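You operate a simulated robot arm through the tools that you are given. There is no shell and no other tool. Be economical: measure what you need, move in short steps, check, and stop when the job is done.

You are at the controls of a simulated robot arm. One attempt, no reset.

Task
Put the jar labelled "sump" from the top of the blue table and the silver bush from the top of the blue table on the steel tray.
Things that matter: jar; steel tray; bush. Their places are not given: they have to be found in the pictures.

Only the result counts: the job must be done as asked and must still hold three seconds after the hand-in. Knocking over, shifting, dropping, spilling or breaking anything else fails it.

Robot
A 7-joint arm with a two-finger parallel gripper, fixed in place. Base frame: the origin is at the foot of the arm, x ahead of it, y to its left, z up; the work surface is at about z = 0. Readings come in mm, degrees, newtons and seconds.
With the tool pointing down near the work surface it reaches from about 240 to 620 mm from the base axis. Its first joint turns from -66.0 to 66.0 degrees. Payload 2.6 kg.
The tool frame sits at the grasp point between the pads (the TCP): z along the fingers, y along the line on which they close. The tips reach 30 mm beyond it. The gripper opens to 94 mm. The fingers are 28 mm wide and 10 mm thick; the gripper's body (50 by 96 mm) begins 55 mm behind the TCP.
Orientation is told as [roll, pitch, yaw] about the base's x, y, z axes, in that order, counted from this pose: with the fingers straight down and closing along the base's y, the tool's x points along the base's -x, its y along +y and its z along -z.

Tools
- The arm moves only by the tool play_rows. Its argument "plan" is one flat list of numbers, 7 for each row, row after row: the shift along the base's x, y, z in units of 100 mm (1.0 is 100 mm), then the turn, a rotation vector about the base's x, y, z in units of 120 degrees (1.0 is 120 degrees), then the gripper command, from -1 (shut) to 1 (fully open), values between in proportion. In form: [dx, dy, dz, ax, ay, az, grip, dx, dy, dz, ax, ay, az, grip, ...]. A call has 1 to 10 rows; each row is the pose to reach, as a shift and turn from the pose commanded when the call began. A call with a number of a shift or a turn outside -1 to 1 is refused whole. A row lasts 0.2 s, in which the tool goes at most 50 mm and 8.6 degrees; a call with a longer step from one row to the next is refused whole, and so is a gripper value outside its range. A pose out of reach is approached as far as the arm can. The call stops where the force on the tool passes 40 N (or 10 N more than at its start, if that is more) or the arm is blocked; 0.2 s more then pass. Each finger travels about 72 mm/s and halts on what it meets, pressing with about 44 N; the grip force reading is that of the motor and also rises with nothing between the fingers. The clock runs only during rows and for 0.2 s after the last one: add rows that repeat a pose to give the fingers time. The reply holds the time, the measured pose of the TCP, the force on the tool along the base axes, the opening and the grip force, in the units named above and with some noise.
- Cameras (640 x 400 px; columns grow to the right, rows downward): "scene" is fixed at [14.2, 420, 559.9]; the picture's right is [-0.91, -0.42, 0.00], its down [-0.25, 0.55, -0.80] and it looks along [0.34, -0.72, -0.60] (base axes); focal length 322 px, centre (320, 200). "wrist" rides on the gripper at [-37, 0, -58] in the tool frame; the picture's right is [0.00, -1.00, 0.00], its down [0.97, 0.00, -0.24] and it looks along [0.24, 0.00, 0.97] (tool axes); focal length 218 px, centre (320, 200).
- grab_frame(camera): a new picture of that camera. The clock stands still meanwhile.
- point_at(camera, pixels): there is no depth. For up to 12 entries [column, row, z] of the newest picture of that camera ("zoom" is the newest enlarged one), the place [x, y] in the base frame at which the ray of that pixel passes the height z, good to about 2 mm. The clock stands still meanwhile.
- enlarge(camera, box): a new picture of the part [left, top, right, bottom] of that camera's present view, enlarged. The clock stands still meanwhile.
- hand_in(): hands the job in; it is judged then, once.

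Work in short steps. Measure before you move; look again where a grasp or a placing could have gone wrong, and mend it. You have 60 turns and 22 pictures in all, those below and enlarged ones among them. Open the gripper and draw the arm clear of the work before you hand the job in, unless the task says otherwise; then end with one line.

The tools are called after "Emit:" by a JSON object that holds its "api" and its "payload". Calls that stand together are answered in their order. play_rows: Moves the arm, as the interface text tells. Its arguments: {"type":"object","properties":{"plan":{"type":"array","items":{"type":"number"}}},"required":["plan"]} The other tools are called the same way: grab_frame (camera) takes a picture; point_at (camera, pixels) gives the place at which the rays of pixels pass given heights; enlarge (camera, box) takes an enlarged picture of a part of a camera's view; hand_in () hands the job in.

At the start:

```text
time_s: 0.0
position: [343.8, -99.6, 263.8]
orientation: [-0.1, -0.1, 0.0]
contact_force: [0.4, -0.4, -0.4]
width: 94.4
grip_force: 0.1
```

scene: 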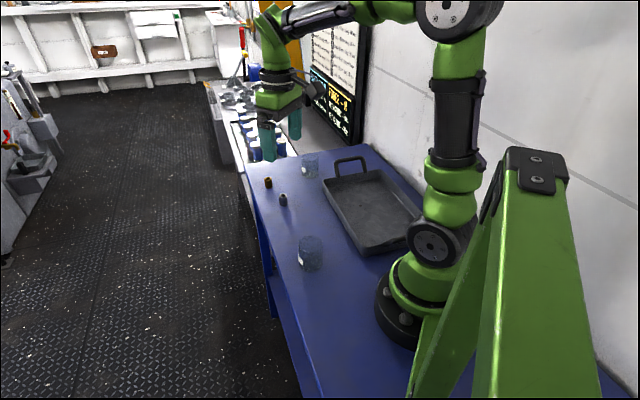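
wrist: 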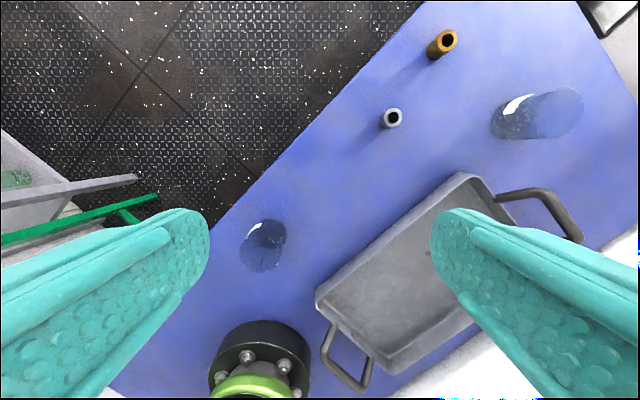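

The scene shows two glass jars near (311,165) and (310,253), and a silver bush near (283,200). I enlarge both areas to read the labels.

Emit:
{"api": "enlarge", "payload": {"camera": "scene", "box": [280, 220, 340, 280]}}

Emit:
{"api": "enlarge", "payload": {"camera": "scene", "box": [250, 140, 340, 215]}}

```text
6.67 times, centred on (310, 250) of scene
```

zoom: 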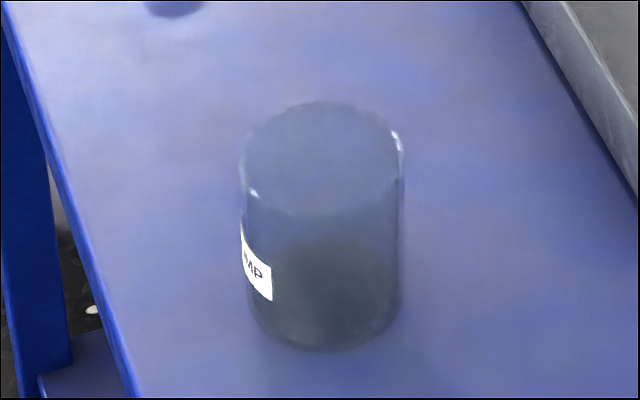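

```text
5.33 times, centred on (295, 178) of scene
```

zoom: 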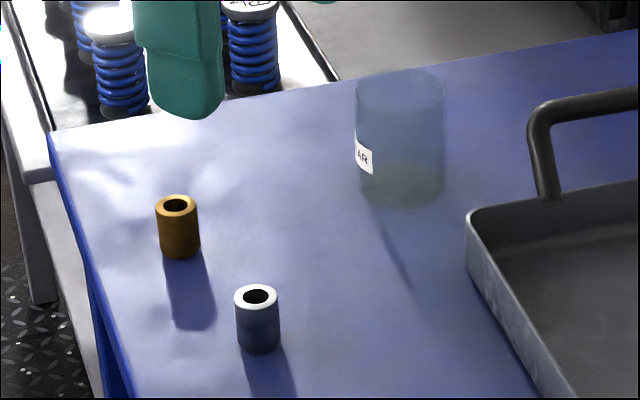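

The near jar's label ends in "MP", so it is "sump"; the far one ends in "AR". Next I measure the jar, bush and tray at trial heights.

Emit:
{"api": "point_at", "payload": {"camera": "scene", "pixels": [[310.9, 265.5, 0], [310.3, 243.7, 60], [310.3, 243.7, 70], [310.3, 243.7, 80], [298.3, 243.7, 70], [322.5, 243.7, 70], [283.2, 204.5, 0], [283.2, 196.2, 25], [283.2, 196.2, 30], [283.2, 196.2, 35], [324, 182, 30], [363, 253, 30]]}}

Emit:
{"api": "point_at", "payload": {"camera": "wrist", "pixels": [[392, 118, 30], [397, 126, 0], [459, 173, 30], [316, 300, 30], [370, 362, 30], [386, 374, 0], [485, 178, 30], [263, 232, 60], [261, 255, 0], [246, 270, 0], [280, 225, 70], [440, 270, 0]]}}

Emit:
{"api": "enlarge", "payload": {"camera": "wrist", "box": [213, 202, 313, 282]}}

Emit:
{"api": "enlarge", "payload": {"camera": "scene", "box": [300, 145, 440, 265]}}

```text
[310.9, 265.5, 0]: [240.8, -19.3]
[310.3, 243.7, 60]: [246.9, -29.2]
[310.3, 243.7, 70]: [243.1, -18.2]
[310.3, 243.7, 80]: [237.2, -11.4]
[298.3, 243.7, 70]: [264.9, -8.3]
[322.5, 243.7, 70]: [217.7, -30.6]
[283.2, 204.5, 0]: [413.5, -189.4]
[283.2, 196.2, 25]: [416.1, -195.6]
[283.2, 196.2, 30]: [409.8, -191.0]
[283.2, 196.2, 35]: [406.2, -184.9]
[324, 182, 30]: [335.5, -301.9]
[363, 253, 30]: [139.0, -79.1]
```

```text
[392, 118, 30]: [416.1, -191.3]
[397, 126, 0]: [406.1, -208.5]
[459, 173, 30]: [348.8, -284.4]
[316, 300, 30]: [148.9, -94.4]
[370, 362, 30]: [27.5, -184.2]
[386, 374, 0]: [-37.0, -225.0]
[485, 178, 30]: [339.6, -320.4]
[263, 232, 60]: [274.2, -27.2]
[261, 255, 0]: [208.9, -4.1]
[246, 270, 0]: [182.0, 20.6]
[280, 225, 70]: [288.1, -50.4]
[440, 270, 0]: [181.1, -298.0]
```

```text
5.00 times, centred on (263, 242) of wrist
```

zoom: 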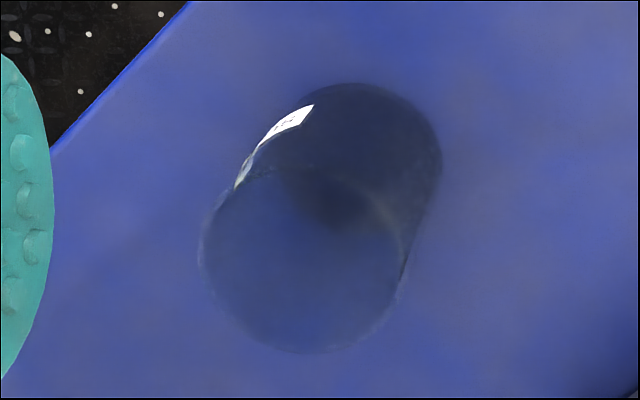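

```text
3.33 times, centred on (370, 205) of scene
```

zoom: 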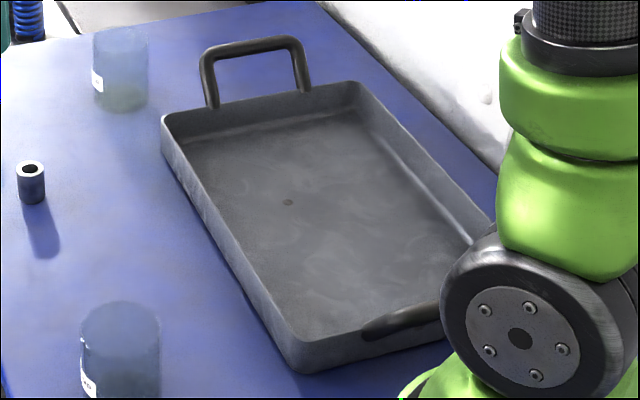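

The jar centre is near (242,-19) at about 70 mm tall, and the bush near (411,-191). Now the tray corners in the newest zoom (162,117), (362,85), (293,368), (495,232) and the floor drain dot (288,202), with a wrist cross-check.

Emit:
{"api": "point_at", "payload": {"camera": "zoom", "pixels": [[164, 117, 30], [362, 82, 30], [293, 345, 30], [495, 225, 30], [288, 202, 3], [180, 145, 3], [360, 112, 3], [295, 335, 3], [164, 155, 0], [293, 372, 0], [288, 202, 10]]}}

Emit:
{"api": "point_at", "payload": {"camera": "wrist", "pixels": [[268, 238, 0], [259, 254.4, 70], [259, 254.4, 80], [259, 254.4, 60], [430, 253, 3], [392, 118, 30], [392, 118, 35], [247, 257, 70], [271, 252, 70]]}}

```text
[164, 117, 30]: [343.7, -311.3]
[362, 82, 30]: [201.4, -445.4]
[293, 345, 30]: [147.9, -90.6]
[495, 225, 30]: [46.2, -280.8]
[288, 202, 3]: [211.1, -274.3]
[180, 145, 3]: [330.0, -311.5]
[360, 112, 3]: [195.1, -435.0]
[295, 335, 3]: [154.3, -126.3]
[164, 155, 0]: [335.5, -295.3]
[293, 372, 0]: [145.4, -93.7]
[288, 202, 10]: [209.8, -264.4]
```

```text
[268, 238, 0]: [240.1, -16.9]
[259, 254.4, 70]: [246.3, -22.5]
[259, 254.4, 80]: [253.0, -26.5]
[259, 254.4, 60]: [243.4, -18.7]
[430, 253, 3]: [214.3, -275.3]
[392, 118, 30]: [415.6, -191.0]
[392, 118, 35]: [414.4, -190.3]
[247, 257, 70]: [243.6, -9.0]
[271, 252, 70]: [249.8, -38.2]
```

Jar (242,-19), bush (413,-190), tray floor centre around (200,-270) all agree between cameras. I move above the bush, descending 100 mm, with the gripper partly closed.

Emit:
{"api": "play_rows", "payload": {"plan": [0.17, -0.22, -0.25, 0, 0, 0, 0.3, 0.34, -0.45, -0.5, 0, 0, 0, 0.3, 0.52, -0.68, -0.75, 0, 0, 0, 0.3, 0.69, -0.904, -1, 0, 0, 0, 0.3, 0.69, -0.904, -1, 0, 0, 0, 0.3]}}

Emit:
{"api": "grab_frame", "payload": {"camera": "wrist"}}

```text
time_s: 1.2
position: [414.7, -191.0, 163.8]
orientation: [0.0, 0.0, -0.1]
contact_force: [-0.3, 0.0, 0.5]
width: 61.0
grip_force: 0.1
```

```text
15 pictures are left
```

wrist: 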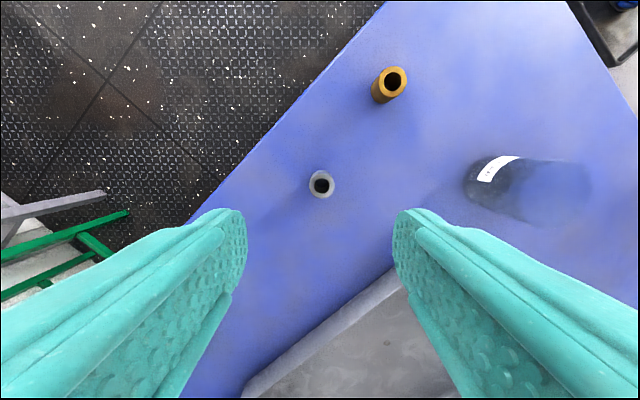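

Emit:
{"api": "point_at", "payload": {"camera": "wrist", "pixels": [[321, 184, 30], [321, 184, 35], [322, 190, 0], [309, 184, 30], [334, 184, 30], [383, 98, 0], [485, 195, 0], [400, 275, 30]]}}

```text
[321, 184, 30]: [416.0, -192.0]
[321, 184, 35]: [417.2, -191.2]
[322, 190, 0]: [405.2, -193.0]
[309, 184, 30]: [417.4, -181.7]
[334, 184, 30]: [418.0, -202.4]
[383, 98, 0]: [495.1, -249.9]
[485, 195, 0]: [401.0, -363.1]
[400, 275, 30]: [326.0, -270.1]
```

The bush lies directly below at (414,-191), about 21 mm across, with neighbours well clear. I descend in two calls and close.

Emit:
{"api": "play_rows", "payload": {"plan": [0, 0, -0.35, 0, 0, 0, 0.1, 0, 0, -0.7, 0, 0, 0, 0.1, 0, 0, -0.95, 0, 0, 0, 0.1]}}

Emit:
{"api": "play_rows", "payload": {"plan": [0, 0, -0.2, 0, 0, 0, 0.1, 0, 0, -0.335, 0, 0, 0, 0.1, 0, 0, -0.335, 0, 0, 0, 0.1, 0, 0, -0.335, 0, 0, 0, -1, 0, 0, -0.335, 0, 0, 0, -1, 0, 0, -0.335, 0, 0, 0, -1, 0, 0, -0.335, 0, 0, 0, -1]}}

```text
time_s: 2.0
position: [412.9, -190.7, 70.1]
orientation: [0.0, -0.1, -0.1]
contact_force: [-0.4, 0.1, -0.4]
width: 51.8
grip_force: 0.0
```

```text
time_s: 3.6
position: [412.8, -190.3, 36.2]
orientation: [-0.1, 0.0, 0.0]
contact_force: [0.6, -0.1, 0.3]
width: 21.3
grip_force: 43.8
```

Width 21.3 with 44 N: bush held. Lift straight up, then move toward the tray.

Emit:
{"api": "play_rows", "payload": {"plan": [0, 0, 0.15, 0, 0, 0, -1, 0, 0, 0.5, 0, 0, 0, -1, 0, 0, 0.9, 0, 0, 0, -1, -0.35, -0.05, 0.9, 0, 0, 0, -1, -0.75, -0.1, 0.9, 0, 0, 0, -1, -1, -0.15, 0.9, 0, 0, 0, -1]}}

Emit:
{"api": "play_rows", "payload": {"plan": [-0.4, -0.06, 0, 0, 0, 0, -1, -0.8, -0.12, 0, 0, 0, 0, -1, -1, -0.16, 0, 0, 0, 0, -1, -1, -0.16, 0, 0, 0, 0, -1]}}

Emit:
{"api": "play_rows", "payload": {"plan": [-0.28, -0.04, 0, 0, 0, 0, -1, -0.28, -0.04, 0, 0, 0, 0, -1]}}

Emit:
{"api": "grab_frame", "payload": {"camera": "scene"}}

Emit:
{"api": "grab_frame", "payload": {"camera": "wrist"}}

```text
time_s: 5.0
position: [312.2, -205.5, 126.2]
orientation: [0.0, 0.0, -0.1]
contact_force: [-0.3, 0.0, -0.6]
width: 0.0
grip_force: 32.8
```

```text
time_s: 6.0
position: [211.3, -222.6, 124.6]
orientation: [0.0, 0.0, 0.0]
contact_force: [-1.3, -0.2, 0.5]
width: 0.1
grip_force: 33.3
```

```text
time_s: 6.6
position: [183.8, -226.0, 125.1]
orientation: [0.0, 0.0, 0.0]
contact_force: [-0.4, 0.2, -0.7]
width: 0.0
grip_force: 32.7
```

```text
14 pictures are left
```

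scene: 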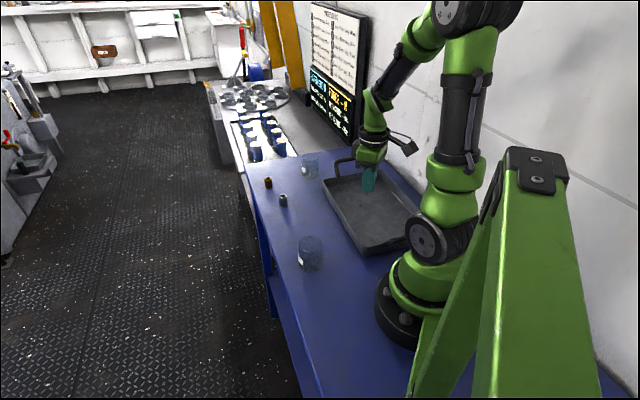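

```text
13 pictures are left
```

wrist: 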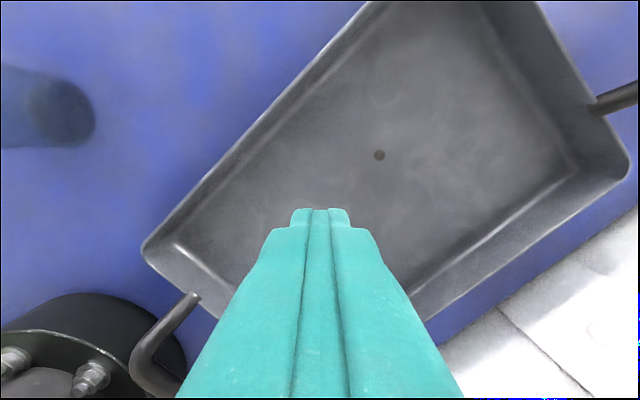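

The width is 0: the bush slipped out and still stands near (283,200) in the scene. I look closely to see its pose.

Emit:
{"api": "enlarge", "payload": {"camera": "scene", "box": [255, 170, 311, 215]}}

```text
8.89 times, centred on (283, 192) of scene
```

zoom: 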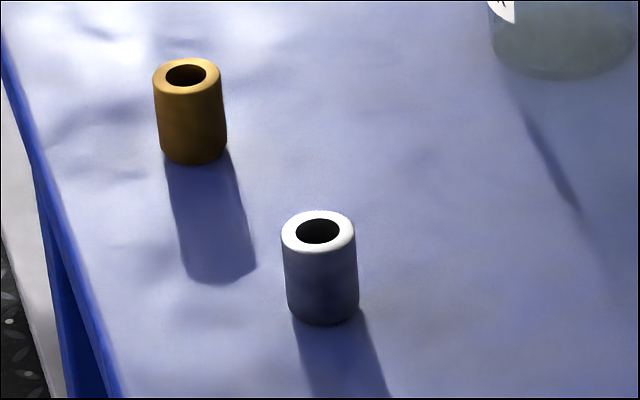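

Still upright. I measure its position again from this zoom.

Emit:
{"api": "point_at", "payload": {"camera": "zoom", "pixels": [[318, 231, 30], [322, 306, 0], [283, 235, 30], [354, 235, 30], [318, 231, 27], [318, 231, 33]]}}

Emit:
{"api": "play_rows", "payload": {"plan": [0.4, 0.06, 0.1, 0, 0, 0, 0.1, 0.8, 0.1, 0.1, 0, 0, 0, 0.1, 1, 0.15, 0.1, 0, 0, 0, 0.1]}}

Emit:
{"api": "play_rows", "payload": {"plan": [0.4, 0.06, 0, 0, 0, 0, 0.1, 0.8, 0.1, 0, 0, 0, 0, 0.1, 1, 0.15, 0, 0, 0, 0, 0.1, 1, 0.15, 0, 0, 0, 0, 0.1]}}

Emit:
{"api": "grab_frame", "payload": {"camera": "wrist"}}

```text
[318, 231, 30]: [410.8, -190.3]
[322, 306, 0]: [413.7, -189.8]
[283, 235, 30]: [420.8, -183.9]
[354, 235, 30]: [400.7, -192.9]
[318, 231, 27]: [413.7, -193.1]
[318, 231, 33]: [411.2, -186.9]
```

```text
time_s: 7.4
position: [288.0, -210.3, 136.3]
orientation: [0.0, 0.1, 0.0]
contact_force: [-0.1, -0.2, -0.3]
width: 51.3
grip_force: 0.0
```

```text
time_s: 8.4
position: [386.4, -195.4, 134.1]
orientation: [0.1, 0.1, -0.1]
contact_force: [0.2, 0.6, -0.4]
width: 51.9
grip_force: 0.1
```

```text
11 pictures are left
```

wrist: 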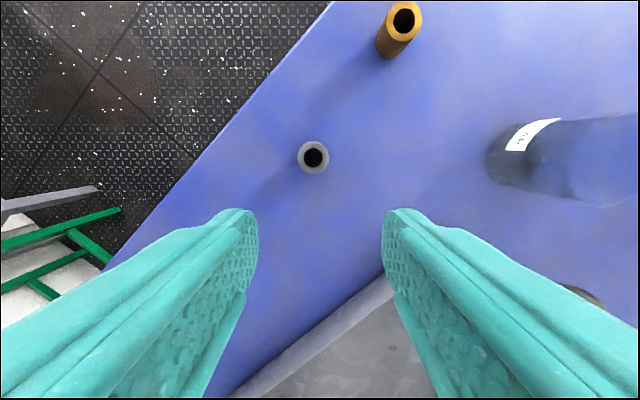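

Bush is at (413,-190), pose 386,-195,134. I line up, then go deeper this time (tips about 2 mm off the table).

Emit:
{"api": "play_rows", "payload": {"plan": [0.27, 0.05, -0.2, 0, 0, 0, 0.1, 0.27, 0.05, -0.6, 0, 0, 0, 0.1, 0.27, 0.05, -0.8, 0, 0, 0, 0.1, 0.27, 0.05, -0.8, 0, 0, 0, 0.1]}}

```text
time_s: 9.4
position: [411.0, -191.4, 53.1]
orientation: [0.1, 0.0, -0.1]
contact_force: [0.3, -0.2, -0.2]
width: 51.8
grip_force: 0.0
```

Readings show 411,-191,53. I nudge +2 mm in x, go down to z≈32, close, wait, and lift slowly by a few mm to test.

Emit:
{"api": "play_rows", "payload": {"plan": [0.015, 0.01, -0.15, 0, 0, 0, 0.1, 0.015, 0.01, -0.215, 0, 0, 0, 0.1, 0.015, 0.01, -0.215, 0, 0, 0, -1, 0.015, 0.01, -0.215, 0, 0, 0, -1, 0.015, 0.01, -0.215, 0, 0, 0, -1, 0.015, 0.01, -0.215, 0, 0, 0, -1, 0.015, 0.01, -0.215, 0, 0, 0, -1]}}

Emit:
{"api": "play_rows", "payload": {"plan": [0, 0, 0.01, 0, 0, 0, -1, 0, 0, 0.02, 0, 0, 0, -1, 0, 0, 0.03, 0, 0, 0, -1, 0, 0, 0.04, 0, 0, 0, -1, 0, 0, 0.06, 0, 0, 0, -1, 0, 0, 0.08, 0, 0, 0, -1, 0, 0, 0.1, 0, 0, 0, -1]}}

Emit:
{"api": "enlarge", "payload": {"camera": "scene", "box": [255, 170, 311, 215]}}

```text
time_s: 11.0
position: [414.3, -190.1, 34.7]
orientation: [0.0, 0.0, -0.1]
contact_force: [0.3, 0.5, 0.0]
width: 21.5
grip_force: 43.9
```

```text
time_s: 12.6
position: [414.4, -189.8, 42.2]
orientation: [0.1, 0.0, 0.1]
contact_force: [-0.1, -0.4, -1.3]
width: 21.6
grip_force: 43.6
```

```text
8.89 times, centred on (283, 192) of scene
```

zoom: 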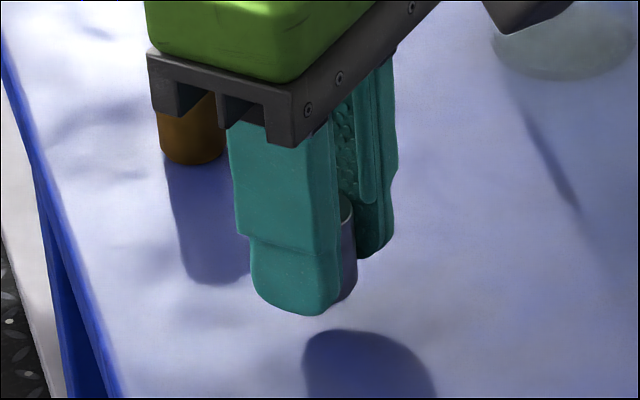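

The bush appears to have risen with the fingers, width 21.6. I continue the slow lift.

Emit:
{"api": "play_rows", "payload": {"plan": [0, 0, 0.03, 0, 0, 0, -1, 0, 0, 0.06, 0, 0, 0, -1, 0, 0, 0.1, 0, 0, 0, -1, 0, 0, 0.14, 0, 0, 0, -1, 0, 0, 0.18, 0, 0, 0, -1, 0, 0, 0.22, 0, 0, 0, -1, 0, 0, 0.26, 0, 0, 0, -1, 0, 0, 0.3, 0, 0, 0, -1, 0, 0, 0.33, 0, 0, 0, -1, 0, 0, 0.35, 0, 0, 0, -1]}}

Emit:
{"api": "enlarge", "payload": {"camera": "scene", "box": [255, 160, 311, 205]}}

```text
time_s: 14.8
position: [411.8, -189.6, 79.3]
orientation: [0.0, 0.0, 0.0]
contact_force: [0.4, 0.0, 0.7]
width: 21.6
grip_force: 44.3
```

```text
8.89 times, centred on (283, 182) of scene
```

zoom: 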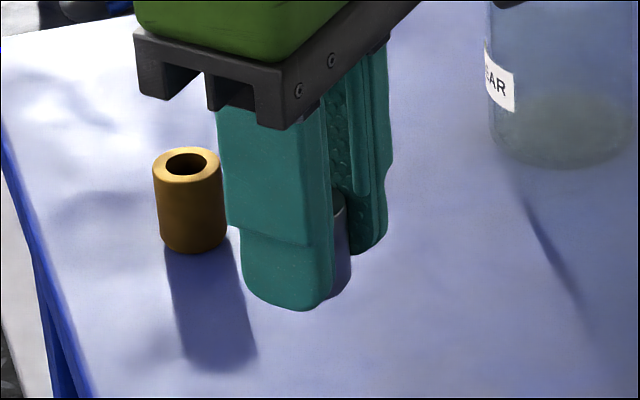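

Held at 79 mm height. I rise a bit more and carry it over the tray gently.

Emit:
{"api": "play_rows", "payload": {"plan": [0, 0, 0.04, 0, 0, 0, -1, -0.04, 0, 0.09, 0, 0, 0, -1, -0.12, -0.01, 0.14, 0, 0, 0, -1, -0.24, -0.03, 0.18, 0, 0, 0, -1, -0.38, -0.05, 0.2, 0, 0, 0, -1, -0.53, -0.08, 0.2, 0, 0, 0, -1, -0.68, -0.1, 0.2, 0, 0, 0, -1, -0.82, -0.12, 0.2, 0, 0, 0, -1, -0.93, -0.14, 0.2, 0, 0, 0, -1, -1, -0.15, 0.2, 0, 0, 0, -1]}}

Emit:
{"api": "play_rows", "payload": {"plan": [-0.06, -0.01, 0, 0, 0, 0, -1, -0.15, -0.02, 0, 0, 0, 0, -1, -0.28, -0.04, 0, 0, 0, 0, -1, -0.42, -0.06, 0, 0, 0, 0, -1, -0.56, -0.09, 0, 0, 0, 0, -1, -0.7, -0.11, 0, 0, 0, 0, -1, -0.82, -0.13, 0, 0, 0, 0, -1, -0.92, -0.14, 0, 0, 0, 0, -1, -1, -0.16, 0, 0, 0, 0, -1]}}

Emit:
{"api": "play_rows", "payload": {"plan": [-0.06, -0.01, 0, 0, 0, 0, -1, -0.14, -0.02, 0, 0, 0, 0, -1, -0.21, -0.03, 0, 0, 0, 0, -1, -0.26, -0.04, 0, 0, 0, 0, -1, -0.26, -0.04, 0, 0, 0, 0, -1]}}

Emit:
{"api": "enlarge", "payload": {"camera": "scene", "box": [320, 150, 420, 230]}}

```text
time_s: 17.0
position: [315.1, -205.4, 100.8]
orientation: [0.0, -0.1, 0.0]
contact_force: [-0.6, 0.7, -0.5]
width: 21.5
grip_force: 44.1
```

```text
time_s: 19.0
position: [213.9, -220.0, 97.6]
orientation: [0.0, 0.0, -0.1]
contact_force: [0.7, 0.2, -0.8]
width: 21.9
grip_force: 44.2
```

```text
time_s: 20.2
position: [188.5, -225.6, 98.9]
orientation: [0.0, 0.0, 0.0]
contact_force: [-0.2, 0.9, -0.5]
width: 21.7
grip_force: 43.7
```

```text
5.00 times, centred on (370, 190) of scene
```

zoom: 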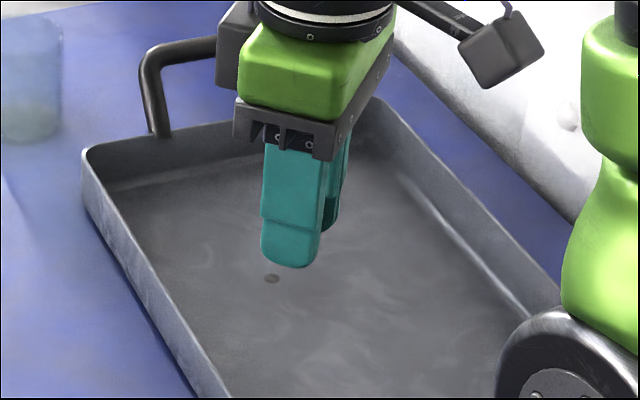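

Still held (21.7). I lower to just above the tray floor.

Emit:
{"api": "play_rows", "payload": {"plan": [0, 0, -0.06, 0, 0, 0, -1, 0, 0, -0.15, 0, 0, 0, -1, 0, 0, -0.25, 0, 0, 0, -1, 0, 0, -0.35, 0, 0, 0, -1, 0, 0, -0.43, 0, 0, 0, -1, 0, 0, -0.49, 0, 0, 0, -1, 0, 0, -0.53, 0, 0, 0, -1, 0, 0, -0.55, 0, 0, 0, -1, 0, 0, -0.55, 0, 0, 0, -1]}}

Emit:
{"api": "play_rows", "payload": {"plan": [0, 0, -0.01, 0, 0, 0, -1, 0, 0, -0.02, 0, 0, 0, -1, 0, 0, -0.03, 0, 0, 0, -1, 0, 0, -0.03, 0, 0, 0, -1]}}

```text
time_s: 22.2
position: [187.4, -224.3, 43.4]
orientation: [0.0, 0.0, 0.1]
contact_force: [-0.1, 0.2, -0.4]
width: 21.6
grip_force: 44.2
```

```text
time_s: 23.2
position: [186.6, -224.5, 40.7]
orientation: [0.1, 0.0, 0.0]
contact_force: [-0.2, 1.0, -0.9]
width: 21.5
grip_force: 44.2
```

No floor contact yet at 40.7; continue by millimetres.

Emit:
{"api": "play_rows", "payload": {"plan": [0, 0, -0.01, 0, 0, 0, -1, 0, 0, -0.02, 0, 0, 0, -1, 0, 0, -0.02, 0, 0, 0, -1]}}

Emit:
{"api": "play_rows", "payload": {"plan": [0, 0, -0.01, 0, 0, 0, -1, 0, 0, -0.015, 0, 0, 0, -1, 0, 0, -0.015, 0, 0, 0, -1]}}

```text
time_s: 24.0
position: [187.7, -224.5, 39.1]
orientation: [0.0, 0.0, 0.0]
contact_force: [-0.1, 0.2, 0.3]
width: 21.7
grip_force: 43.6
```

```text
time_s: 24.8
position: [188.4, -224.7, 37.6]
orientation: [0.0, 0.0, 0.0]
contact_force: [-3.5, 3.8, 14.5]
width: 21.3
grip_force: 44.5
```

Upward force 14.5 N: the bush touches the tray floor. I open moderately and rise straight up.

Emit:
{"api": "play_rows", "payload": {"plan": [0, 0, 0, 0, 0, 0, -0.4, 0, 0, 0, 0, 0, 0, -0.2, 0, 0, 0, 0, 0, 0, 0, 0, 0, 0, 0, 0, 0, 0, 0, 0, 0.1, 0, 0, 0, 0, 0, 0, 0.3, 0, 0, 0, 0, 0, 0, 0.6, 0, 0, 0, 0, 0, 0, 0.9, 0, 0, 0, 0]}}

Emit:
{"api": "grab_frame", "payload": {"camera": "wrist"}}

```text
time_s: 26.6
position: [187.6, -223.8, 128.6]
orientation: [0.0, 0.0, 0.2]
contact_force: [0.6, 0.3, -0.5]
width: 47.0
grip_force: 0.1
```

```text
7 pictures are left
```

wrist: 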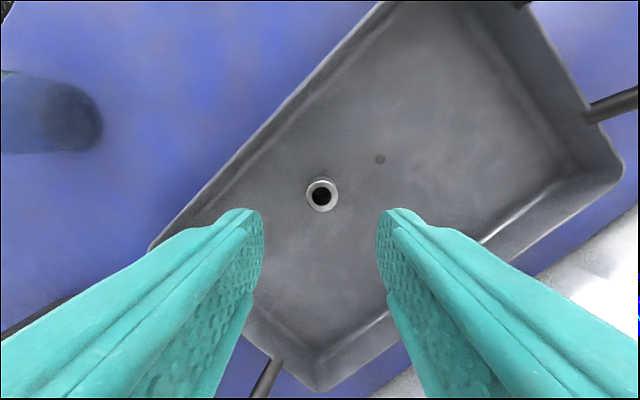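

The bush stands upright on the tray. Now I go up and across to above the jar at (242,-19), opening fully.

Emit:
{"api": "play_rows", "payload": {"plan": [0, 0, 0.3, 0, 0, 0, 0.3, 0.2, 0.3, 0.4, 0, 0, 0, 0.6, 0.35, 0.7, 0.4, 0, 0, 0, 1, 0.45, 1, 0.4, 0, 0, 0, 1, 0.45, 1, 0.4, 0, 0, 0, 1]}}

Emit:
{"api": "play_rows", "payload": {"plan": [0.03, 0.4, 0, 0, 0, 0, 1, 0.06, 0.8, 0, 0, 0, 0, 1, 0.09, 1, 0, 0, 0, 0, 1, 0.09, 1, 0, 0, 0, 0, 1]}}

Emit:
{"api": "grab_frame", "payload": {"camera": "wrist"}}

```text
time_s: 27.8
position: [233.6, -122.8, 167.2]
orientation: [0.0, 0.0, 0.0]
contact_force: [-0.2, -0.3, -0.2]
width: 93.8
grip_force: 0.0
```

```text
time_s: 28.8
position: [240.7, -25.3, 166.6]
orientation: [0.0, 0.0, 0.0]
contact_force: [0.4, 0.1, 0.2]
width: 94.0
grip_force: 0.1
```

```text
6 pictures are left
```

wrist: 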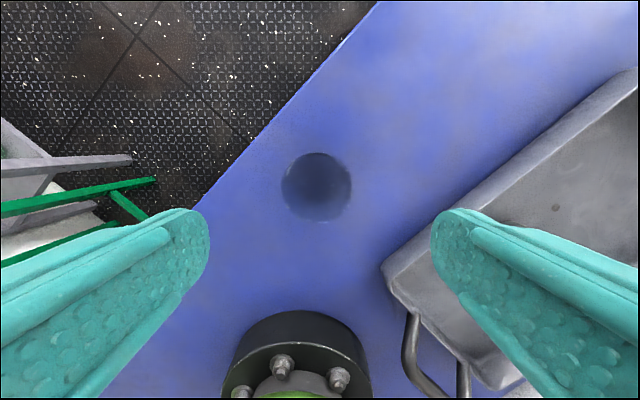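

The jar rim spans columns 281–352, rows 152–221. I fix its centre, and the tray's near end and finger clearance.

Emit:
{"api": "point_at", "payload": {"camera": "wrist", "pixels": [[316, 187, 65], [281, 187, 65], [352, 187, 65], [316, 187, 60], [316, 187, 70], [383, 268, 30]]}}

```text
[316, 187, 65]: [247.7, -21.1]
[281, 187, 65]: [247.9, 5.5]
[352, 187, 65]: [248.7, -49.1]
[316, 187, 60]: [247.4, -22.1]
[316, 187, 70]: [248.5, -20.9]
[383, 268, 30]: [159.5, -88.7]
```

Jar centre ≈ (245,-21), 54 mm across, so the open fingers have about 20 mm each side. Descend to z≈38 and close.

Emit:
{"api": "play_rows", "payload": {"plan": [0.03, 0.04, -0.15, 0, 0, 0, 1, 0.03, 0.04, -0.45, 0, 0, 0, 1, 0.03, 0.04, -0.7, 0, 0, 0, 1, 0.03, 0.04, -0.9, 0, 0, 0, 1, 0.03, 0.04, -0.9, 0, 0, 0, 1]}}

Emit:
{"api": "play_rows", "payload": {"plan": [0, 0, -0.15, 0, 0, 0, 1, 0, 0, -0.3, 0, 0, 0, 1, 0, 0, -0.38, 0, 0, 0, 1, 0, 0, -0.38, 0, 0, 0, 1]}}

```text
time_s: 30.0
position: [245.9, -20.7, 76.2]
orientation: [0.0, 0.0, 0.1]
contact_force: [-0.5, 0.2, 0.8]
width: 94.0
grip_force: 0.1
```

```text
time_s: 31.0
position: [244.7, -20.2, 39.6]
orientation: [0.0, 0.0, 0.0]
contact_force: [-0.1, 0.3, -0.4]
width: 94.1
grip_force: 0.1
```

In place at (245,-20,40) with no contact. I close the gripper in steps, then lift slowly.

Emit:
{"api": "play_rows", "payload": {"plan": [0, 0, 0, 0, 0, 0, 0.6, 0, 0, 0, 0, 0, 0, 0.4, 0, 0, 0, 0, 0, 0, 0.2, 0, 0, 0, 0, 0, 0, 0, 0, 0, 0, 0, 0, 0, -1, 0, 0, 0, 0, 0, 0, -1, 0, 0, 0, 0, 0, 0, -1]}}

Emit:
{"api": "play_rows", "payload": {"plan": [0, 0, 0.01, 0, 0, 0, -1, 0, 0, 0.03, 0, 0, 0, -1, 0, 0, 0.06, 0, 0, 0, -1, 0, 0, 0.1, 0, 0, 0, -1, 0, 0, 0.14, 0, 0, 0, -1, 0, 0, 0.18, 0, 0, 0, -1, 0, 0, 0.21, 0, 0, 0, -1, 0, 0, 0.23, 0, 0, 0, -1, 0, 0, 0.23, 0, 0, 0, -1]}}

Emit:
{"api": "enlarge", "payload": {"camera": "scene", "box": [260, 200, 360, 280]}}

```text
time_s: 32.6
position: [245.7, -20.5, 38.8]
orientation: [0.0, 0.0, -0.1]
contact_force: [0.5, 0.2, 3.1]
width: 53.4
grip_force: 43.2
```

```text
time_s: 34.6
position: [245.2, -19.4, 63.4]
orientation: [0.0, 0.0, 0.1]
contact_force: [0.0, -0.2, -0.5]
width: 53.4
grip_force: 43.6
```

```text
5.00 times, centred on (310, 240) of scene
```

zoom: 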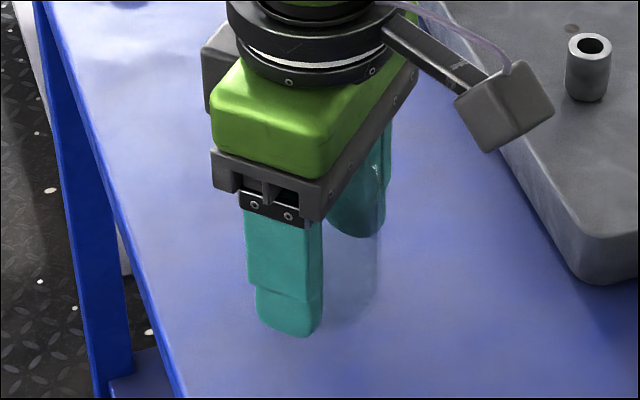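

Jar is clamped (53.4 mm) and rising. I lift further and check it does not slip.

Emit:
{"api": "play_rows", "payload": {"plan": [0, 0, 0.03, 0, 0, 0, -1, 0, 0, 0.08, 0, 0, 0, -1, 0, 0, 0.15, 0, 0, 0, -1, 0, 0, 0.22, 0, 0, 0, -1, 0, 0, 0.29, 0, 0, 0, -1, 0, 0, 0.36, 0, 0, 0, -1, 0, 0, 0.42, 0, 0, 0, -1, 0, 0, 0.46, 0, 0, 0, -1, 0, 0, 0.48, 0, 0, 0, -1, 0, 0, 0.48, 0, 0, 0, -1]}}

Emit:
{"api": "play_rows", "payload": {"plan": [0.01, -0.04, 0, 0, 0, 0, -1, 0.02, -0.11, 0, 0, 0, 0, -1, 0.04, -0.22, 0, 0, 0, 0, -1, 0.07, -0.35, 0, 0, 0, 0, -1, 0.1, -0.49, 0, 0, 0, 0, -1, 0.12, -0.63, 0, 0, 0, 0, -1, 0.14, -0.76, 0, 0, 0, 0, -1, 0.15, -0.87, 0, 0, 0, 0, -1, 0.15, -0.95, 0, 0, 0, 0, -1, 0.15, -1, 0, 0, 0, 0, -1]}}

Emit:
{"api": "play_rows", "payload": {"plan": [0, -0.04, 0, 0, 0, 0, -1, 0, -0.11, 0, 0, 0, 0, -1, 0, -0.22, 0, 0, 0, 0, -1, 0, -0.35, 0, 0, 0, 0, -1, 0, -0.49, 0, 0, 0, 0, -1, -0.01, -0.63, 0, 0, 0, 0, -1, -0.02, -0.76, 0, 0, 0, 0, -1, -0.04, -0.87, 0, 0, 0, 0, -1, -0.06, -0.95, 0, 0, 0, 0, -1, -0.08, -1, 0, 0, 0, 0, -1]}}

```text
time_s: 36.8
position: [244.5, -20.5, 111.1]
orientation: [0.0, 0.0, 0.0]
contact_force: [1.0, 0.5, -1.0]
width: 53.6
grip_force: 43.4
```

```text
time_s: 39.0
position: [259.7, -121.2, 108.9]
orientation: [0.0, 0.0, -0.1]
contact_force: [0.7, -0.4, -0.7]
width: 53.4
grip_force: 44.0
```

```text
time_s: 41.2
position: [251.8, -220.7, 110.2]
orientation: [0.0, 0.0, -0.1]
contact_force: [-0.8, -0.1, -1.0]
width: 53.4
grip_force: 44.3
```

Jar still held at (252,-221,110). I continue to (230,-305), away from the bush at (187,-224).

Emit:
{"api": "play_rows", "payload": {"plan": [-0.01, -0.04, 0, 0, 0, 0, -1, -0.03, -0.12, 0, 0, 0, 0, -1, -0.06, -0.24, 0, 0, 0, 0, -1, -0.1, -0.38, 0, 0, 0, 0, -1, -0.14, -0.52, 0, 0, 0, 0, -1, -0.18, -0.66, 0, 0, 0, 0, -1, -0.2, -0.76, 0, 0, 0, 0, -1, -0.22, -0.82, 0, 0, 0, 0, -1, -0.22, -0.84, 0, 0, 0, 0, -1, -0.22, -0.84, 0, 0, 0, 0, -1]}}

Emit:
{"api": "enlarge", "payload": {"camera": "scene", "box": [310, 130, 430, 230]}}

```text
time_s: 43.4
position: [229.2, -304.8, 110.9]
orientation: [0.0, 0.0, -0.1]
contact_force: [-0.1, -0.5, -1.0]
width: 53.5
grip_force: 44.0
```

```text
4.00 times, centred on (370, 180) of scene
```

zoom: 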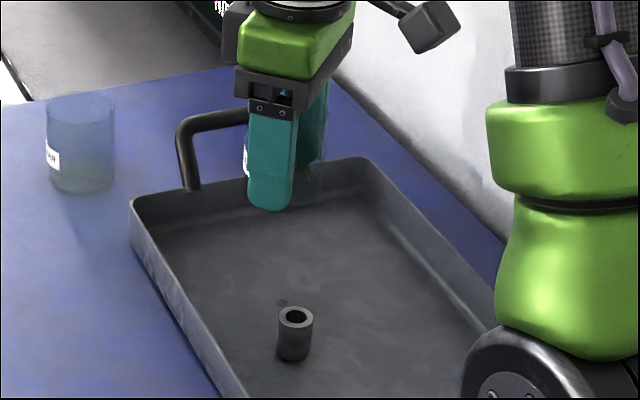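

Jar held above clear tray floor with the handle behind it. I lower to about 5 mm above the floor (TCP≈48).

Emit:
{"api": "play_rows", "payload": {"plan": [0, 0, -0.04, 0, 0, 0, -1, 0, 0, -0.11, 0, 0, 0, -1, 0, 0, -0.2, 0, 0, 0, -1, 0, 0, -0.3, 0, 0, 0, -1, 0, 0, -0.4, 0, 0, 0, -1, 0, 0, -0.49, 0, 0, 0, -1, 0, 0, -0.56, 0, 0, 0, -1, 0, 0, -0.6, 0, 0, 0, -1, 0, 0, -0.62, 0, 0, 0, -1, 0, 0, -0.62, 0, 0, 0, -1]}}

Emit:
{"api": "play_rows", "payload": {"plan": [0, 0, -0.01, 0, 0, 0, -1, 0, 0, -0.02, 0, 0, 0, -1, 0, 0, -0.03, 0, 0, 0, -1, 0, 0, -0.03, 0, 0, 0, -1]}}

```text
time_s: 45.6
position: [229.5, -303.4, 48.5]
orientation: [0.0, 0.0, 0.0]
contact_force: [0.2, 0.2, -1.2]
width: 53.3
grip_force: 43.8
```

```text
time_s: 46.6
position: [228.7, -303.8, 44.9]
orientation: [-0.1, -0.1, 0.0]
contact_force: [0.2, -0.5, -0.9]
width: 53.4
grip_force: 44.2
```

No contact yet at 44.9; continue in millimetre steps.

Emit:
{"api": "play_rows", "payload": {"plan": [0, 0, -0.01, 0, 0, 0, -1, 0, 0, -0.015, 0, 0, 0, -1, 0, 0, -0.015, 0, 0, 0, -1]}}

Emit:
{"api": "play_rows", "payload": {"plan": [0, 0, -0.005, 0, 0, 0, -1, 0, 0, -0.01, 0, 0, 0, -1, 0, 0, -0.01, 0, 0, 0, -1]}}

```text
time_s: 47.4
position: [229.7, -302.9, 43.8]
orientation: [0.0, 0.1, 0.0]
contact_force: [-1.0, 0.2, -0.5]
width: 53.2
grip_force: 43.9
```

```text
time_s: 48.2
position: [230.1, -305.8, 43.9]
orientation: [0.1, -0.1, 0.0]
contact_force: [-2.2, 3.6, 9.4]
width: 53.3
grip_force: 44.1
```

Upward force 9.4 N: the jar rests on the floor. I open gradually and rise straight up.

Emit:
{"api": "play_rows", "payload": {"plan": [0, 0, 0, 0, 0, 0, 0.2, 0, 0, 0, 0, 0, 0, 0.4, 0, 0, 0, 0, 0, 0, 0.6, 0, 0, 0, 0, 0, 0, 0.7, 0, 0, 0, 0, 0, 0, 0.7, 0, 0, 0.15, 0, 0, 0, 0.7, 0, 0, 0.4, 0, 0, 0, 0.7, 0, 0, 0.7, 0, 0, 0, 0.7, 0, 0, 1, 0, 0, 0, 0.7]}}

Emit:
{"api": "play_rows", "payload": {"plan": [0.1, 0, 0.4, 0, 0, 0, 0.7, 0.3, 0.3, 0.7, 0, 0, 0, 0.7, 0.5, 0.7, 0.7, 0, 0, 0, 0.7, 0.7, 1, 0.7, 0, 0, 0, 0.7, 0.7, 1, 0.7, 0, 0, 0, 0.7]}}

Emit:
{"api": "enlarge", "payload": {"camera": "scene", "box": [240, 120, 440, 270]}}

```text
time_s: 50.2
position: [230.9, -306.5, 143.3]
orientation: [0.1, -0.1, 0.0]
contact_force: [-1.3, -0.3, 0.3]
width: 79.8
grip_force: 0.1
```

```text
time_s: 51.4
position: [300.5, -202.6, 212.4]
orientation: [0.0, 0.1, 0.0]
contact_force: [0.6, 0.2, -0.1]
width: 80.0
grip_force: 0.0
```

```text
2.67 times, centred on (340, 195) of scene
```

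zoom: 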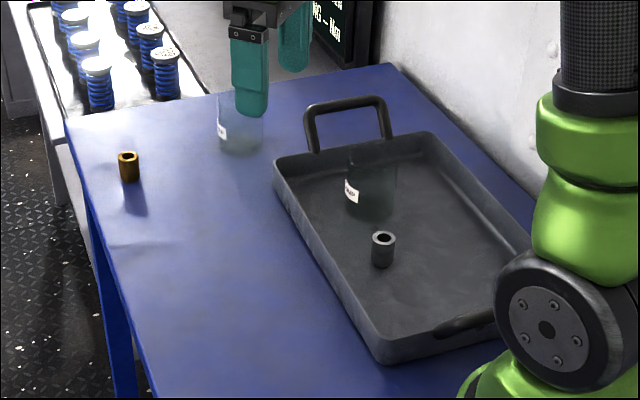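

The "sump" jar and silver bush both stand upright on the tray, the other jar and brass bush are in place, and the arm is clear with the gripper open. Handing in.

Emit:
{"api": "hand_in", "payload": {}}

```text
The job is handed in.
```

The "sump" jar and the silver bush are both standing upright on the steel tray; the bush slipped out of the gripper on the first lift but stayed standing, and nothing else was moved.
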